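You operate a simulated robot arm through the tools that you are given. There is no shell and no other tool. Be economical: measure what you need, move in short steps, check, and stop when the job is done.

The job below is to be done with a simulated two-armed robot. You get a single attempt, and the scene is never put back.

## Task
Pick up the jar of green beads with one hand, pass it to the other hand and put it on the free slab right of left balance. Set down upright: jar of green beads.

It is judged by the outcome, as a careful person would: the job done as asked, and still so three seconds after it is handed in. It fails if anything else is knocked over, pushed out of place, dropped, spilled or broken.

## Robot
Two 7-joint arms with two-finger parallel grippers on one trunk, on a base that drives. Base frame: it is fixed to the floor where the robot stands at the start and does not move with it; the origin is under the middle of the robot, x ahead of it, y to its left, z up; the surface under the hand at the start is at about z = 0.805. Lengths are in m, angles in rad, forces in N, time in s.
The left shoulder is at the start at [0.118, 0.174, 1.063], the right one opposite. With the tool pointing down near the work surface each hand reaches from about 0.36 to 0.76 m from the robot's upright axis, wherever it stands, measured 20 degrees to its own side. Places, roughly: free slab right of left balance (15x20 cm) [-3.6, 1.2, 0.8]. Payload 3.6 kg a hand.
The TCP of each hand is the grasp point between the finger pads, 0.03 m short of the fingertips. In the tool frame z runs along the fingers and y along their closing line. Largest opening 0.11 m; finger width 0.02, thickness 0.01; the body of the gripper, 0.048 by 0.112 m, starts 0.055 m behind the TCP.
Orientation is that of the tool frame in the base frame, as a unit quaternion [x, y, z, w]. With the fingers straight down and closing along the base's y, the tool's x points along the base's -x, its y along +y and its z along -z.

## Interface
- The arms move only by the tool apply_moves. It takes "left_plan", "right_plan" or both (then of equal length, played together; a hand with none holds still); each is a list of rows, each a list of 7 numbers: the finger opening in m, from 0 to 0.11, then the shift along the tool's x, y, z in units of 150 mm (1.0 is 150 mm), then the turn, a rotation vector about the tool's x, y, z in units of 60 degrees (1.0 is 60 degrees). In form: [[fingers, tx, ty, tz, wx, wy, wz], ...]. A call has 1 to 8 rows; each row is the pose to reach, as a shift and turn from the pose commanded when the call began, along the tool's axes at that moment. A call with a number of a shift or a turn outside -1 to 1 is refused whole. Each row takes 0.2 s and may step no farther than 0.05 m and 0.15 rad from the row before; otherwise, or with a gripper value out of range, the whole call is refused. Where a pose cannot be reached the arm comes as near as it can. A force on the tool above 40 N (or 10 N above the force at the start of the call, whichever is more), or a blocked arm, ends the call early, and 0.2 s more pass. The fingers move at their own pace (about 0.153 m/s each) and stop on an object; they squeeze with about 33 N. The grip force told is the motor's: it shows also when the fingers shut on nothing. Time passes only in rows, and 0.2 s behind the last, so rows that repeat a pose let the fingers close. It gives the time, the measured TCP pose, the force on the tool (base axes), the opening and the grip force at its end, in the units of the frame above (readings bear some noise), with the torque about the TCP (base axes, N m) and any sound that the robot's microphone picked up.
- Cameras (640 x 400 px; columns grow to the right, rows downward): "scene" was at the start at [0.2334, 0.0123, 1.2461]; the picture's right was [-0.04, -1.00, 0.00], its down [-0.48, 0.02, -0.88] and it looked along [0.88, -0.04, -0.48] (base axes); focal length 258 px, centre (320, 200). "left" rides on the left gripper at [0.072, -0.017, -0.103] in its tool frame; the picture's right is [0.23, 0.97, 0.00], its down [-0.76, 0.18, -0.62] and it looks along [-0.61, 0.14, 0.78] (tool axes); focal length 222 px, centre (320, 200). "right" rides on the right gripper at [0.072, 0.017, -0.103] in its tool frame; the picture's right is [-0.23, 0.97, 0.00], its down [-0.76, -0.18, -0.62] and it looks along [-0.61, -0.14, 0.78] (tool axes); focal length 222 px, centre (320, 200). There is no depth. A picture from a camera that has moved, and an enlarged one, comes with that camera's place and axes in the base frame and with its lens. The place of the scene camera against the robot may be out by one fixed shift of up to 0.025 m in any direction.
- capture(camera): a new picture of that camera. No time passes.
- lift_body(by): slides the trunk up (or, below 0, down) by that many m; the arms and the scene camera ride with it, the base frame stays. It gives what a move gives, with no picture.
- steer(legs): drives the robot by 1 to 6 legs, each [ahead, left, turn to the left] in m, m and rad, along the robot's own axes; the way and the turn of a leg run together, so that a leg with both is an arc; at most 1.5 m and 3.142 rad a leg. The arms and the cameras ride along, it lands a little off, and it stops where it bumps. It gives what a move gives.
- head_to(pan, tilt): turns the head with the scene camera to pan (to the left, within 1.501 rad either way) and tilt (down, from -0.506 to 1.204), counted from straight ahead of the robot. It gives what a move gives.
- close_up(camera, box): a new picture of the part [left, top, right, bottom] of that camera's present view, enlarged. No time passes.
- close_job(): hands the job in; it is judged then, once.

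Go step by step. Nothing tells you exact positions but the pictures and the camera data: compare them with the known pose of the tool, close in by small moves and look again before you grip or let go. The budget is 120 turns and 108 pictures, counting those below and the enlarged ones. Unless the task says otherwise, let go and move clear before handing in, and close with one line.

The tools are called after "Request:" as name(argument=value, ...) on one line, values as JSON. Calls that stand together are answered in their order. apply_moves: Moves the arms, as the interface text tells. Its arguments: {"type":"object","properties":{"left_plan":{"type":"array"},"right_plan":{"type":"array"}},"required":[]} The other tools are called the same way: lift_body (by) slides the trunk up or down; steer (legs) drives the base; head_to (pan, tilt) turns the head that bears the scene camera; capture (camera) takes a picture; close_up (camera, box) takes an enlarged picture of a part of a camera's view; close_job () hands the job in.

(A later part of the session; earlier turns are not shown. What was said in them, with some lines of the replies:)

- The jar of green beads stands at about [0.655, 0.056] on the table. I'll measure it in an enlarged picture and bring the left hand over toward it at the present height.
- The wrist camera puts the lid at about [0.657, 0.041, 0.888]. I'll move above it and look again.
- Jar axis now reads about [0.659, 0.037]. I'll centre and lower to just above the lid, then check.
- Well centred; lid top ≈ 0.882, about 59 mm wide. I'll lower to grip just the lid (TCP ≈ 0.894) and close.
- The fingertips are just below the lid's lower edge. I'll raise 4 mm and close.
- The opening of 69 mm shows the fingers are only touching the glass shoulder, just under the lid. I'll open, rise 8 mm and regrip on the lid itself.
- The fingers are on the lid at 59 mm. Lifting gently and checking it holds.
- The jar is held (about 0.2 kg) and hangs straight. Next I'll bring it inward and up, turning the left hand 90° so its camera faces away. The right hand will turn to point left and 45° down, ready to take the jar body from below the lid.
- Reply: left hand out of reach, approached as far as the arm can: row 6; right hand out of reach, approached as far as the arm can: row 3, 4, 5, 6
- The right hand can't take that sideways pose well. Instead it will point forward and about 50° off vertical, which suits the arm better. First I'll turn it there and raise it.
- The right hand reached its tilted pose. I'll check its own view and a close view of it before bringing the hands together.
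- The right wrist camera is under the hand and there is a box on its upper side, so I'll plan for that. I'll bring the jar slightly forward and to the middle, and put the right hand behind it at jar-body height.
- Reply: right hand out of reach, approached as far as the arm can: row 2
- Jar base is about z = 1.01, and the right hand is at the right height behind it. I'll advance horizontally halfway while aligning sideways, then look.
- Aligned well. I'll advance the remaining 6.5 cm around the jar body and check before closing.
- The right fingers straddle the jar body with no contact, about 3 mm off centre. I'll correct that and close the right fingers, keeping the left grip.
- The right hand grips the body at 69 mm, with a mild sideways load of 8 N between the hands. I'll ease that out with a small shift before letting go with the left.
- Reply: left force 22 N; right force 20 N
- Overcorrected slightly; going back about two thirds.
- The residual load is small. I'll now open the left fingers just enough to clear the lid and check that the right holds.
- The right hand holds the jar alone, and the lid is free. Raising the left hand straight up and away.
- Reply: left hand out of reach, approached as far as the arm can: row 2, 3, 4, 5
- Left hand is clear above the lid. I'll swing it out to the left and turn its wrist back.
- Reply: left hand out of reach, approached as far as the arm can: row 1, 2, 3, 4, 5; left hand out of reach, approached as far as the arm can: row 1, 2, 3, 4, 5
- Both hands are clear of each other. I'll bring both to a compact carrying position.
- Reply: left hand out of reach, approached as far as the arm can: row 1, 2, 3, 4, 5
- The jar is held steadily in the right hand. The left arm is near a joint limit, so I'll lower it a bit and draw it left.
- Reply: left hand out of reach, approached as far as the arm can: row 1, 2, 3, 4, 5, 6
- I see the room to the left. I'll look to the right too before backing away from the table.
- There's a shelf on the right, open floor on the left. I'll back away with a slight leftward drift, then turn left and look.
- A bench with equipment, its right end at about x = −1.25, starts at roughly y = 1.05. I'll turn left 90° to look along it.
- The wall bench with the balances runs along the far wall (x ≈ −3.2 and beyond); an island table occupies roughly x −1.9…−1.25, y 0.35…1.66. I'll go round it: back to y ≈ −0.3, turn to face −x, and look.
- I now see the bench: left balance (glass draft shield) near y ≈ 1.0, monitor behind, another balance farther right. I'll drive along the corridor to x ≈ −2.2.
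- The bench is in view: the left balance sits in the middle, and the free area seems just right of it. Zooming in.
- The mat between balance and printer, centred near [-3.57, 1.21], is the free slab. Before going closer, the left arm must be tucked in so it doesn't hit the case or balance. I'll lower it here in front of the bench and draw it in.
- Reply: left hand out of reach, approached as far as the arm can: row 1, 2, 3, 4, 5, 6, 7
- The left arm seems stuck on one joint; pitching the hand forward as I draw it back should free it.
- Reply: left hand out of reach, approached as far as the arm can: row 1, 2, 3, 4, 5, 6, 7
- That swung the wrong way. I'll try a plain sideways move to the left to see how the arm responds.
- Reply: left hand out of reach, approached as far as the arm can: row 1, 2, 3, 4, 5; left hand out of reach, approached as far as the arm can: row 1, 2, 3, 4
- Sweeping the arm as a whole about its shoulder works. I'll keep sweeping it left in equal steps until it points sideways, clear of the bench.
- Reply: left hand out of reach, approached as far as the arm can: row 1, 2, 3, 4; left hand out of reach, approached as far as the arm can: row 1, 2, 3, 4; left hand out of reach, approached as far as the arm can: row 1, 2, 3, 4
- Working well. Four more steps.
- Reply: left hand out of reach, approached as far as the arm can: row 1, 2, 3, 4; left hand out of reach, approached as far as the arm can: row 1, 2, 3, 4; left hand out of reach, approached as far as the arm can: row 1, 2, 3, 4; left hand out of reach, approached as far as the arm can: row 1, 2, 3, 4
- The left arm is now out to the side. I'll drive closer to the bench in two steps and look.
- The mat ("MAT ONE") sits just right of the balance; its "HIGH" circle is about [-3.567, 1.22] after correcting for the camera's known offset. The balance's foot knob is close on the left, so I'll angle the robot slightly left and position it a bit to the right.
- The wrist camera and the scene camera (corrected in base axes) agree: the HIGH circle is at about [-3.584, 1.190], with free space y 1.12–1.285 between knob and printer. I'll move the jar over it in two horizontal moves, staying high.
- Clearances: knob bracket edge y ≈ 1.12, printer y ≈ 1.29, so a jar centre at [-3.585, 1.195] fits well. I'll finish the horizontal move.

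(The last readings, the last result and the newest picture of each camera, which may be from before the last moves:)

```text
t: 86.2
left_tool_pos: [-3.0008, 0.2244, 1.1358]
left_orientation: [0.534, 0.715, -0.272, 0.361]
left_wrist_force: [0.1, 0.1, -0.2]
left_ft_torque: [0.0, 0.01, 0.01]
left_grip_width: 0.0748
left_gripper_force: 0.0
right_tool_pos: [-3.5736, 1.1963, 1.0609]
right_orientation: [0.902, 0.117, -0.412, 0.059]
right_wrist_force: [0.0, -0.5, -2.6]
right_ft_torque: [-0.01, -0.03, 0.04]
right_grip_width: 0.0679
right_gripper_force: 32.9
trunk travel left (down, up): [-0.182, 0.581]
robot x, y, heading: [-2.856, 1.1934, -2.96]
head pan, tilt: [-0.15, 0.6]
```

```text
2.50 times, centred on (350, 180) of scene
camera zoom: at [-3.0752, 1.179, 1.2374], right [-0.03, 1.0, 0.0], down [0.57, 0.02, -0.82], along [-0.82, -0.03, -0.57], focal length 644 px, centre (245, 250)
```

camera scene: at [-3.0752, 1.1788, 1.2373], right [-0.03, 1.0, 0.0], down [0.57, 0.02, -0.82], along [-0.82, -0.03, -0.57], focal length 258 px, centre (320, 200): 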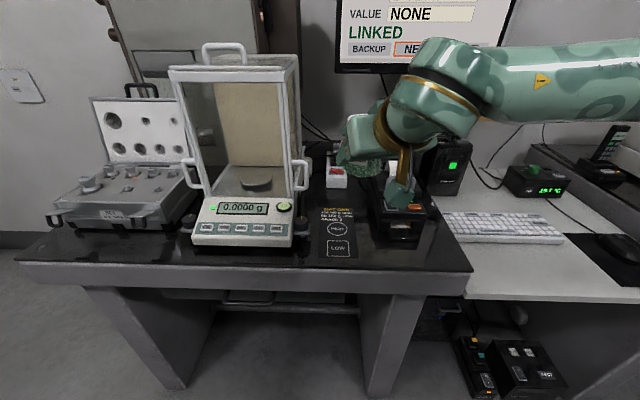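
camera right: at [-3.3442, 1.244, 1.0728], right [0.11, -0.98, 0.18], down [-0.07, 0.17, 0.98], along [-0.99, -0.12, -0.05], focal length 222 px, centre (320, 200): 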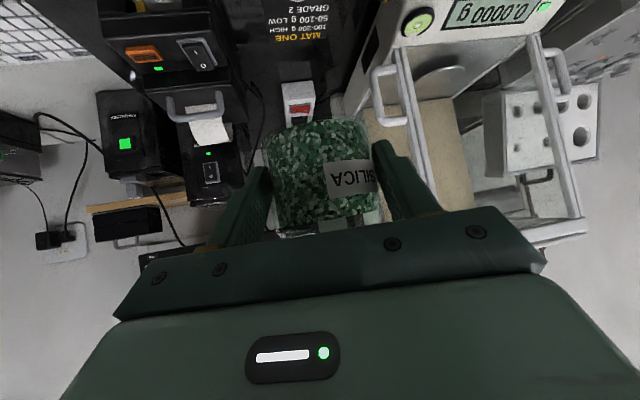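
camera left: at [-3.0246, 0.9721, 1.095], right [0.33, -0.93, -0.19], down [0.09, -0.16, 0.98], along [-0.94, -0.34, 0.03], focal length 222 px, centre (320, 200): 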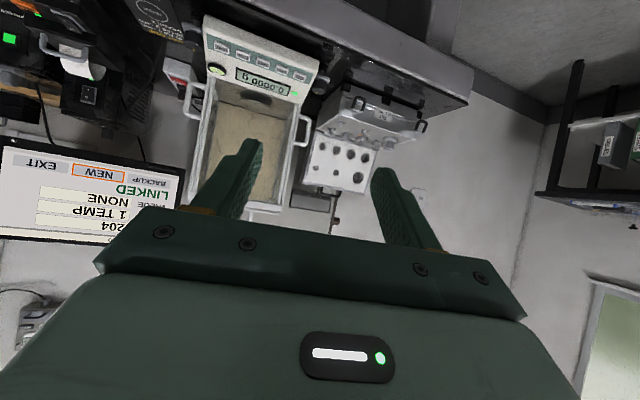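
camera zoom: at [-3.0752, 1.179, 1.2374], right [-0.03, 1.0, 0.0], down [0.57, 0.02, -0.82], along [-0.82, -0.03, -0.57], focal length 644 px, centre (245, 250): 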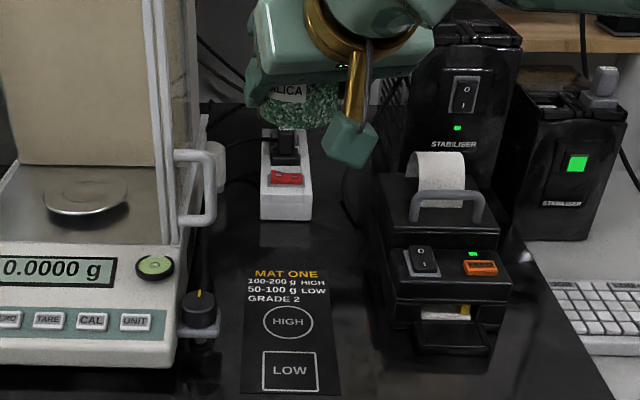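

Descending straight down in stages; first 14 cm.

Request:
apply_moves(right_plan=[[0.0, 0.176, -0.002, 0.153, 0, 0, 0], [0.0, 0.352, -0.005, 0.306, 0, 0, 0], [0.0, 0.53, -0.007, 0.458, 0, 0, 0], [0.0, 0.705, -0.0095, 0.611, 0, 0, 0], [0.0, 0.705, -0.0095, 0.611, 0, 0, 0]])

Request:
close_up(camera="scene", box=[250, 120, 450, 270])

Request:
capture(camera="right")

```text
t: 87.4
left_tool_pos: [-3.0014, 0.2236, 1.1363]
left_orientation: [0.534, 0.714, -0.272, 0.361]
left_wrist_force: [0.2, 0.8, 0.2]
left_ft_torque: [0.04, -0.05, 0.01]
left_grip_width: 0.0748
left_gripper_force: 0.1
right_tool_pos: [-3.5734, 1.1989, 0.921]
right_orientation: [0.902, 0.116, -0.411, 0.059]
right_wrist_force: [-0.6, 0.8, -2.6]
right_ft_torque: [0.01, -0.06, -0.03]
right_grip_width: 0.0678
right_gripper_force: 33.0
trunk travel left (down, up): [-0.182, 0.581]
robot x, y, heading: [-2.8601, 1.1911, -2.959]
head pan, tilt: [-0.15, 0.6]
```

```text
2.67 times, centred on (350, 195) of scene
camera zoom: at [-3.0754, 1.1786, 1.2373], right [-0.03, 1.0, 0.0], down [0.57, 0.02, -0.82], along [-0.82, -0.03, -0.57], focal length 687 px, centre (240, 213)
```

zoom: 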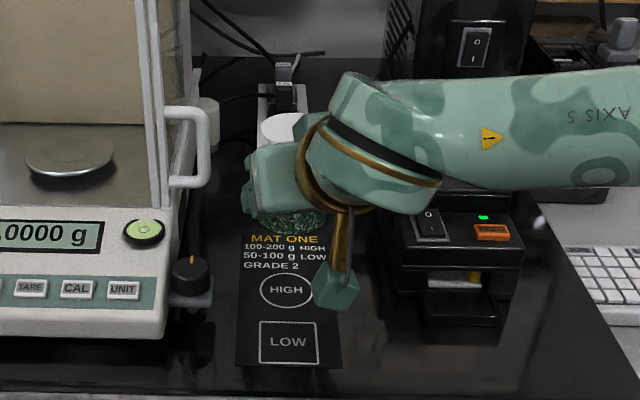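

```text
48 pictures are left
camera right: at [-3.4486, 1.2141, 0.9328], right [0.11, -0.98, 0.18], down [-0.08, 0.17, 0.98], along [-0.99, -0.12, -0.06], focal length 222 px, centre (320, 200)
```

right: 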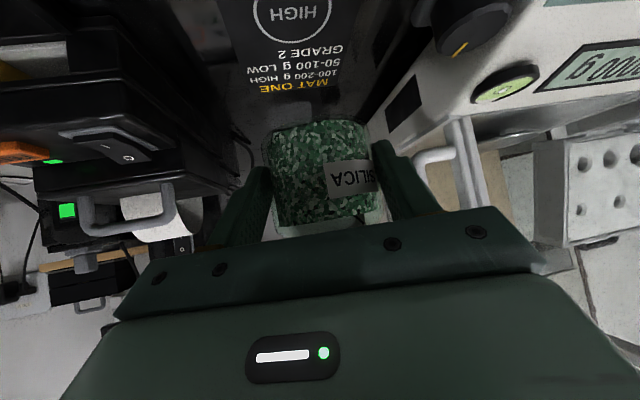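

All clear around the hand. Descending another 7 cm.

Request:
apply_moves(right_plan=[[0.0, 0.12, -0.002, 0.1, 0, 0, 0], [0.0, 0.24, -0.003, 0.2, 0, 0, 0], [0.0, 0.352, -0.005, 0.306, 0, 0, 0], [0.0, 0.352, -0.005, 0.306, 0, 0, 0]])

Request:
close_up(camera="scene", box=[250, 120, 450, 270])

Request:
capture(camera="right")

```text
t: 88.4
left_tool_pos: [-3.0013, 0.2227, 1.135]
left_orientation: [0.533, 0.715, -0.271, 0.362]
left_wrist_force: [0.3, 1.3, 0.2]
left_ft_torque: [-0.01, -0.01, -0.02]
left_grip_width: 0.0753
left_gripper_force: 0.1
right_tool_pos: [-3.573, 1.197, 0.8525]
right_orientation: [0.902, 0.116, -0.412, 0.059]
right_wrist_force: [0.5, 1.4, -2.6]
right_ft_torque: [0.0, -0.02, 0.02]
right_grip_width: 0.0679
right_gripper_force: 32.7
trunk travel left (down, up): [-0.182, 0.581]
robot x, y, heading: [-2.8535, 1.1908, -2.962]
head pan, tilt: [-0.15, 0.6]
```

```text
2.67 times, centred on (350, 195) of scene
camera zoom: at [-3.0754, 1.1785, 1.2373], right [-0.03, 1.0, 0.0], down [0.57, 0.02, -0.82], along [-0.82, -0.03, -0.57], focal length 687 px, centre (240, 213)
```

zoom: 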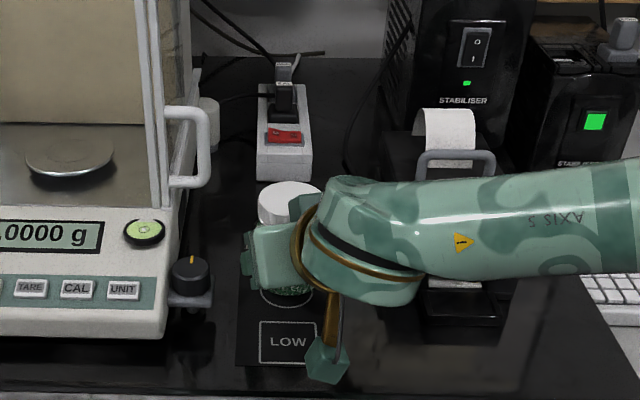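

```text
46 pictures are left
camera right: at [-3.4479, 1.2136, 0.8637], right [0.11, -0.98, 0.18], down [-0.08, 0.17, 0.98], along [-0.99, -0.12, -0.05], focal length 222 px, centre (320, 200)
```

right: 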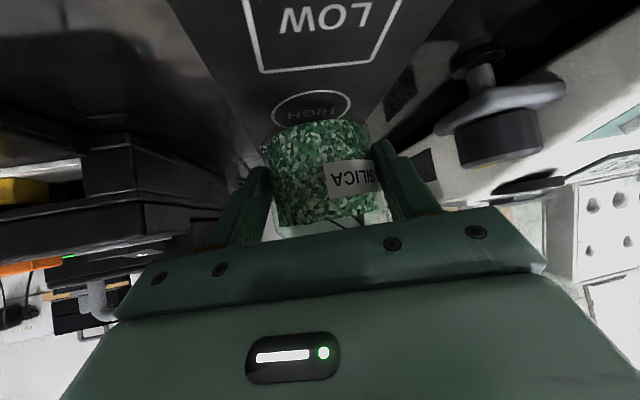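

About 13 mm left by estimate. I'll creep down in small steps and watch the force.

Request:
apply_moves(right_plan=[[0.0, 0.02, 0, 0.0175, 0, 0, 0], [0.0, 0.04, 0, 0.035, 0, 0, 0], [0.0, 0.04, 0, 0.035, 0, 0, 0]])

Request:
close_up(camera="right", box=[200, 60, 440, 250])

```text
t: 89.2
left_tool_pos: [-3.0021, 0.2235, 1.1346]
left_orientation: [0.533, 0.714, -0.272, 0.363]
left_wrist_force: [0.3, 0.4, 0.2]
left_ft_torque: [0.01, 0.01, 0.02]
left_grip_width: 0.0749
left_gripper_force: 0.1
right_tool_pos: [-3.5738, 1.1964, 0.8428]
right_orientation: [0.902, 0.116, -0.412, 0.058]
right_wrist_force: [-0.4, -1.0, -2.2]
right_ft_torque: [0.0, -0.03, -0.02]
right_grip_width: 0.0682
right_gripper_force: 33.2
trunk travel left (down, up): [-0.182, 0.581]
robot x, y, heading: [-2.8549, 1.1898, -2.96]
head pan, tilt: [-0.15, 0.6]
```

```text
2.11 times, centred on (320, 155) of right
camera zoom: at [-3.4488, 1.2134, 0.8548], right [0.11, -0.98, 0.18], down [-0.08, 0.17, 0.98], along [-0.99, -0.12, -0.06], focal length 468 px, centre (320, 295)
```

zoom: 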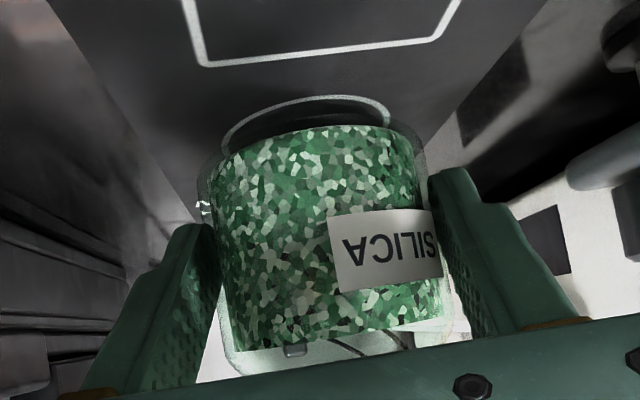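

Request:
apply_moves(right_plan=[[0.0, 0.01, 0, 0.0087, 0, 0, 0], [0.0, 0.02, 0, 0.0175, 0, 0, 0], [0.0, 0.02, 0, 0.0175, 0, 0, 0]])

```text
t: 90.0
left_tool_pos: [-3.0017, 0.223, 1.1357]
left_orientation: [0.534, 0.714, -0.271, 0.362]
left_wrist_force: [0.1, 0.3, 0.5]
left_ft_torque: [0.0, -0.03, 0.01]
left_grip_width: 0.0749
left_gripper_force: 0.1
right_tool_pos: [-3.5741, 1.1976, 0.8394]
right_orientation: [0.902, 0.116, -0.411, 0.059]
right_wrist_force: [-0.2, -0.2, -3.3]
right_ft_torque: [0.02, -0.05, -0.03]
right_grip_width: 0.068
right_gripper_force: 33.4
trunk travel left (down, up): [-0.182, 0.581]
robot x, y, heading: [-2.856, 1.1889, -2.961]
head pan, tilt: [-0.15, 0.6]
```

Request:
apply_moves(right_plan=[[0.0, 0.01, 0, 0.0087, 0, 0, 0], [0.0, 0.015, 0, 0.013, 0, 0, 0], [0.0, 0.015, 0, 0.013, 0, 0, 0]])

Request:
close_up(camera="right", box=[200, 60, 440, 250])

```text
t: 90.8
left_tool_pos: [-3.001, 0.2235, 1.1363]
left_orientation: [0.533, 0.715, -0.271, 0.362]
left_wrist_force: [0.1, -0.3, 0.1]
left_ft_torque: [0.01, -0.02, 0.03]
left_grip_width: 0.0752
left_gripper_force: 0.1
right_tool_pos: [-3.5752, 1.198, 0.8368]
right_orientation: [0.902, 0.116, -0.412, 0.058]
right_wrist_force: [-2.2, 0.7, 5.7]
right_ft_torque: [0.11, 0.32, 0.0]
right_grip_width: 0.0678
right_gripper_force: 32.4
trunk travel left (down, up): [-0.182, 0.581]
robot x, y, heading: [-2.8579, 1.1884, -2.964]
head pan, tilt: [-0.15, 0.6]
```

```text
2.11 times, centred on (320, 155) of right
camera zoom: at [-3.4496, 1.2142, 0.8487], right [0.11, -0.98, 0.18], down [-0.07, 0.17, 0.98], along [-0.99, -0.12, -0.05], focal length 468 px, centre (320, 295)
```

zoom: 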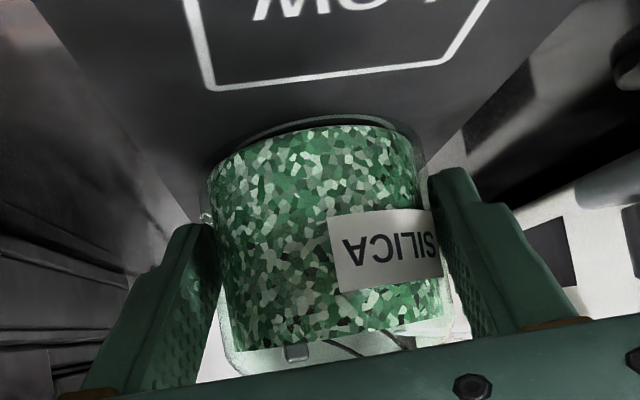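

The jar has touched down (about 8 N upward at its far edge). I'll open the right fingers a little and check.

Request:
apply_moves(right_plan=[[0.072, 0, 0, 0, 0, 0, 0], [0.08, 0, 0, 0, 0, 0, 0], [0.09, 0, 0, 0, 0, 0, 0], [0.09, 0, 0, 0, 0, 0, 0]])

Request:
close_up(camera="right", box=[200, 60, 440, 250])

Request:
close_up(camera="scene", box=[250, 120, 450, 270])

```text
t: 91.8
left_tool_pos: [-3.0021, 0.2241, 1.1353]
left_orientation: [0.534, 0.715, -0.271, 0.362]
left_wrist_force: [0.0, -0.8, -0.4]
left_ft_torque: [0.02, 0.0, 0.02]
left_grip_width: 0.0749
left_gripper_force: 0.1
right_tool_pos: [-3.5743, 1.197, 0.8367]
right_orientation: [0.902, 0.116, -0.412, 0.059]
right_wrist_force: [0.6, 0.3, 0.4]
right_ft_torque: [0.02, 0.01, -0.01]
right_grip_width: 0.0899
right_gripper_force: 0.1
trunk travel left (down, up): [-0.182, 0.581]
robot x, y, heading: [-2.856, 1.1958, -2.959]
head pan, tilt: [-0.15, 0.6]
```

```text
2.11 times, centred on (320, 155) of right
camera zoom: at [-3.4493, 1.2141, 0.8478], right [0.11, -0.98, 0.18], down [-0.08, 0.17, 0.98], along [-0.99, -0.12, -0.06], focal length 468 px, centre (320, 295)
```

zoom: 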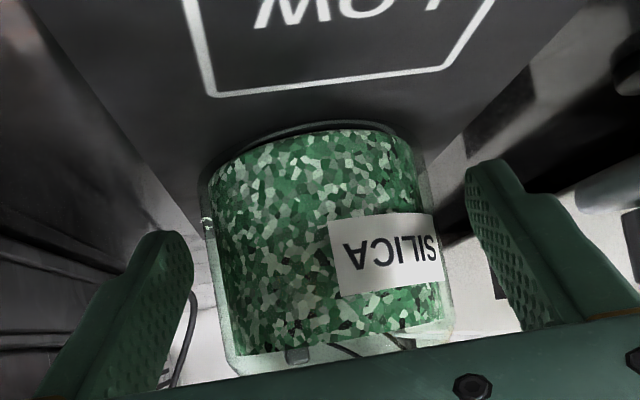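

```text
2.67 times, centred on (350, 195) of scene
camera zoom: at [-3.0754, 1.1785, 1.2373], right [-0.03, 1.0, 0.0], down [0.57, 0.02, -0.82], along [-0.82, -0.03, -0.57], focal length 687 px, centre (240, 213)
```

zoom: 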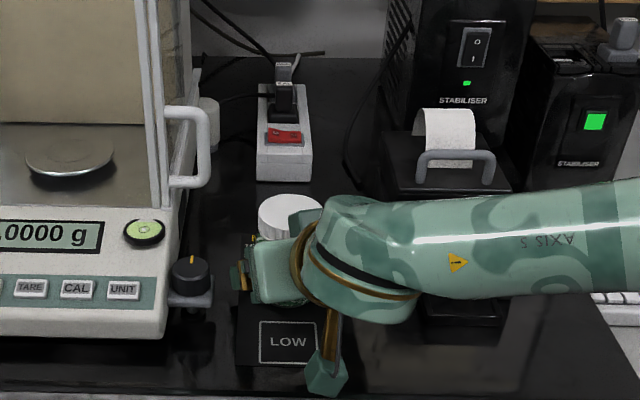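

The jar stands free. I'll withdraw the right hand back and up along its fingers.

Request:
apply_moves(right_plan=[[0.09, 0, 0, -0.15, 0, 0, 0], [0.09, 0, 0, -0.35, 0, 0, 0], [0.09, 0, 0, -0.6, 0, 0, 0], [0.09, 0, 0, -0.8, 0, 0, 0], [0.09, 0, 0, -1.0, 0, 0, 0]])

Request:
close_up(camera="scene", box=[250, 120, 450, 270])

Request:
capture(camera="right")

```text
t: 93.0
left_tool_pos: [-3.0009, 0.2223, 1.1365]
left_orientation: [0.534, 0.714, -0.272, 0.361]
left_wrist_force: [0.1, -0.6, -0.9]
left_ft_torque: [-0.01, 0.0, -0.01]
left_grip_width: 0.075
left_gripper_force: 0.0
right_tool_pos: [-3.4668, 1.23, 0.9347]
right_orientation: [0.902, 0.116, -0.411, 0.058]
right_wrist_force: [-0.1, 0.4, 0.7]
right_ft_torque: [-0.02, 0.01, -0.03]
right_grip_width: 0.0899
right_gripper_force: 0.0
trunk travel left (down, up): [-0.182, 0.581]
robot x, y, heading: [-2.859, 1.1926, -2.961]
head pan, tilt: [-0.15, 0.6]
```

```text
2.67 times, centred on (350, 195) of scene
camera zoom: at [-3.0747, 1.1788, 1.2374], right [-0.03, 1.0, 0.0], down [0.56, 0.02, -0.83], along [-0.82, -0.03, -0.56], focal length 687 px, centre (240, 213)
```

zoom: 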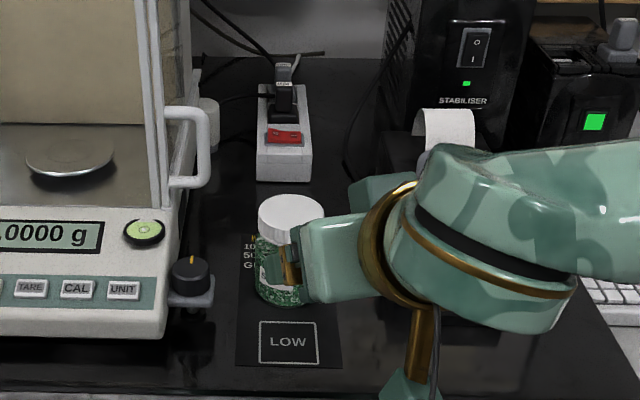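

```text
40 pictures are left
camera right: at [-3.3413, 1.245, 0.9459], right [0.11, -0.98, 0.18], down [-0.07, 0.17, 0.98], along [-0.99, -0.12, -0.05], focal length 222 px, centre (320, 200)
```

right: 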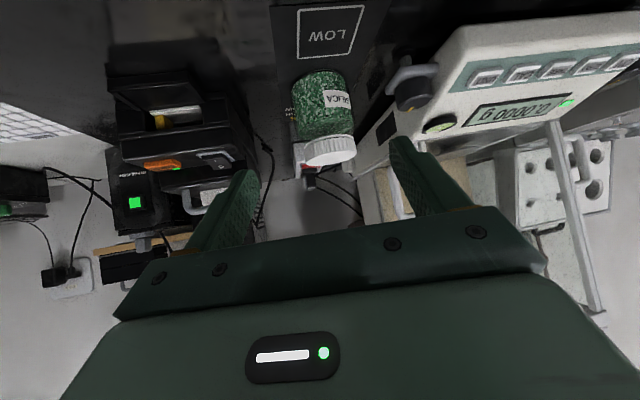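

Jar stands upright on the mat, between balance and printer. I'll move the hand further back and up, then take a last look.

Request:
apply_moves(right_plan=[[0.09, -0.1, 0, -0.25, 0, 0, 0], [0.09, -0.2, 0, -0.5, 0, 0, 0], [0.09, -0.3, 0, -0.75, 0, 0, 0], [0.09, -0.35, 0, -1.0, 0, 0, 0]])

Request:
steer(legs=[[-0.25, 0, 0]])

Request:
capture(camera="scene")

Request:
close_up(camera="scene", box=[250, 60, 450, 220])

```text
t: 94.0
left_tool_pos: [-3.0009, 0.223, 1.1357]
left_orientation: [0.533, 0.715, -0.271, 0.362]
left_wrist_force: [-0.9, 1.4, -0.7]
left_ft_torque: [-0.03, -0.01, -0.01]
left_grip_width: 0.0749
left_gripper_force: 0.0
right_tool_pos: [-3.3876, 1.2509, 1.0714]
right_orientation: [0.902, 0.116, -0.411, 0.058]
right_wrist_force: [0.5, -0.6, 1.4]
right_ft_torque: [0.0, 0.0, -0.04]
right_grip_width: 0.09
right_gripper_force: 0.0
trunk travel left (down, up): [-0.182, 0.581]
robot x, y, heading: [-2.8553, 1.1909, -2.961]
head pan, tilt: [-0.15, 0.6]
```

```text
t: 95.8
left_tool_pos: [-2.755, 0.2689, 1.1368]
left_orientation: [0.535, 0.714, -0.272, 0.361]
left_wrist_force: [0.5, -0.2, 0.0]
left_ft_torque: [-0.01, -0.01, -0.02]
left_grip_width: 0.0749
left_gripper_force: 0.1
right_tool_pos: [-3.1407, 1.2959, 1.0702]
right_orientation: [0.902, 0.114, -0.411, 0.057]
right_wrist_force: [0.6, 0.1, -0.3]
right_ft_torque: [-0.03, 0.0, -0.02]
right_grip_width: 0.0902
right_gripper_force: 0.0
trunk travel left (down, up): [-0.182, 0.581]
robot x, y, heading: [-2.61, 1.2342, -2.967]
head pan, tilt: [-0.15, 0.6]
```

```text
39 pictures are left
camera scene: at [-2.8281, 1.2242, 1.2375], right [-0.03, 1.0, 0.0], down [0.56, 0.02, -0.83], along [-0.82, -0.02, -0.56], focal length 258 px, centre (320, 200)
```

scene: 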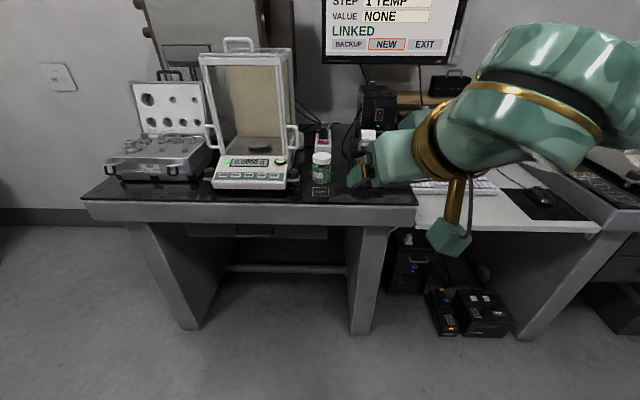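

```text
2.50 times, centred on (350, 140) of scene
camera zoom: at [-2.8281, 1.2242, 1.2375], right [-0.03, 1.0, 0.0], down [0.56, 0.02, -0.83], along [-0.82, -0.02, -0.56], focal length 644 px, centre (245, 350)
```

zoom: 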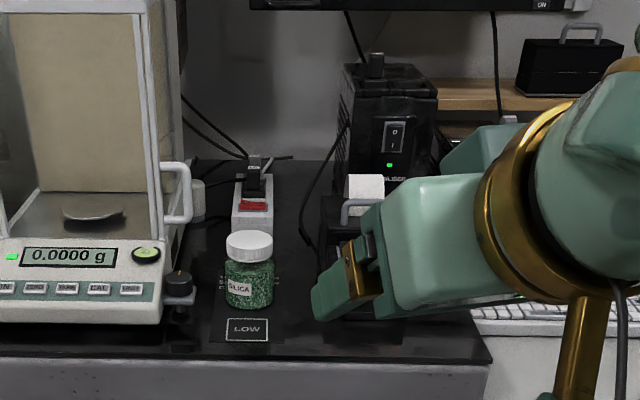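

The jar stands upright on the slab right of the left balance, nothing around it has been disturbed, and both hands are clear. I'm handing the job in.

Request:
close_job()

```text
The job is handed in.
```

The jar of green beads was picked up with the left hand, passed to the right, and set down upright on the free slab right of the left balance. Nothing else looked disturbed in the last pictures.
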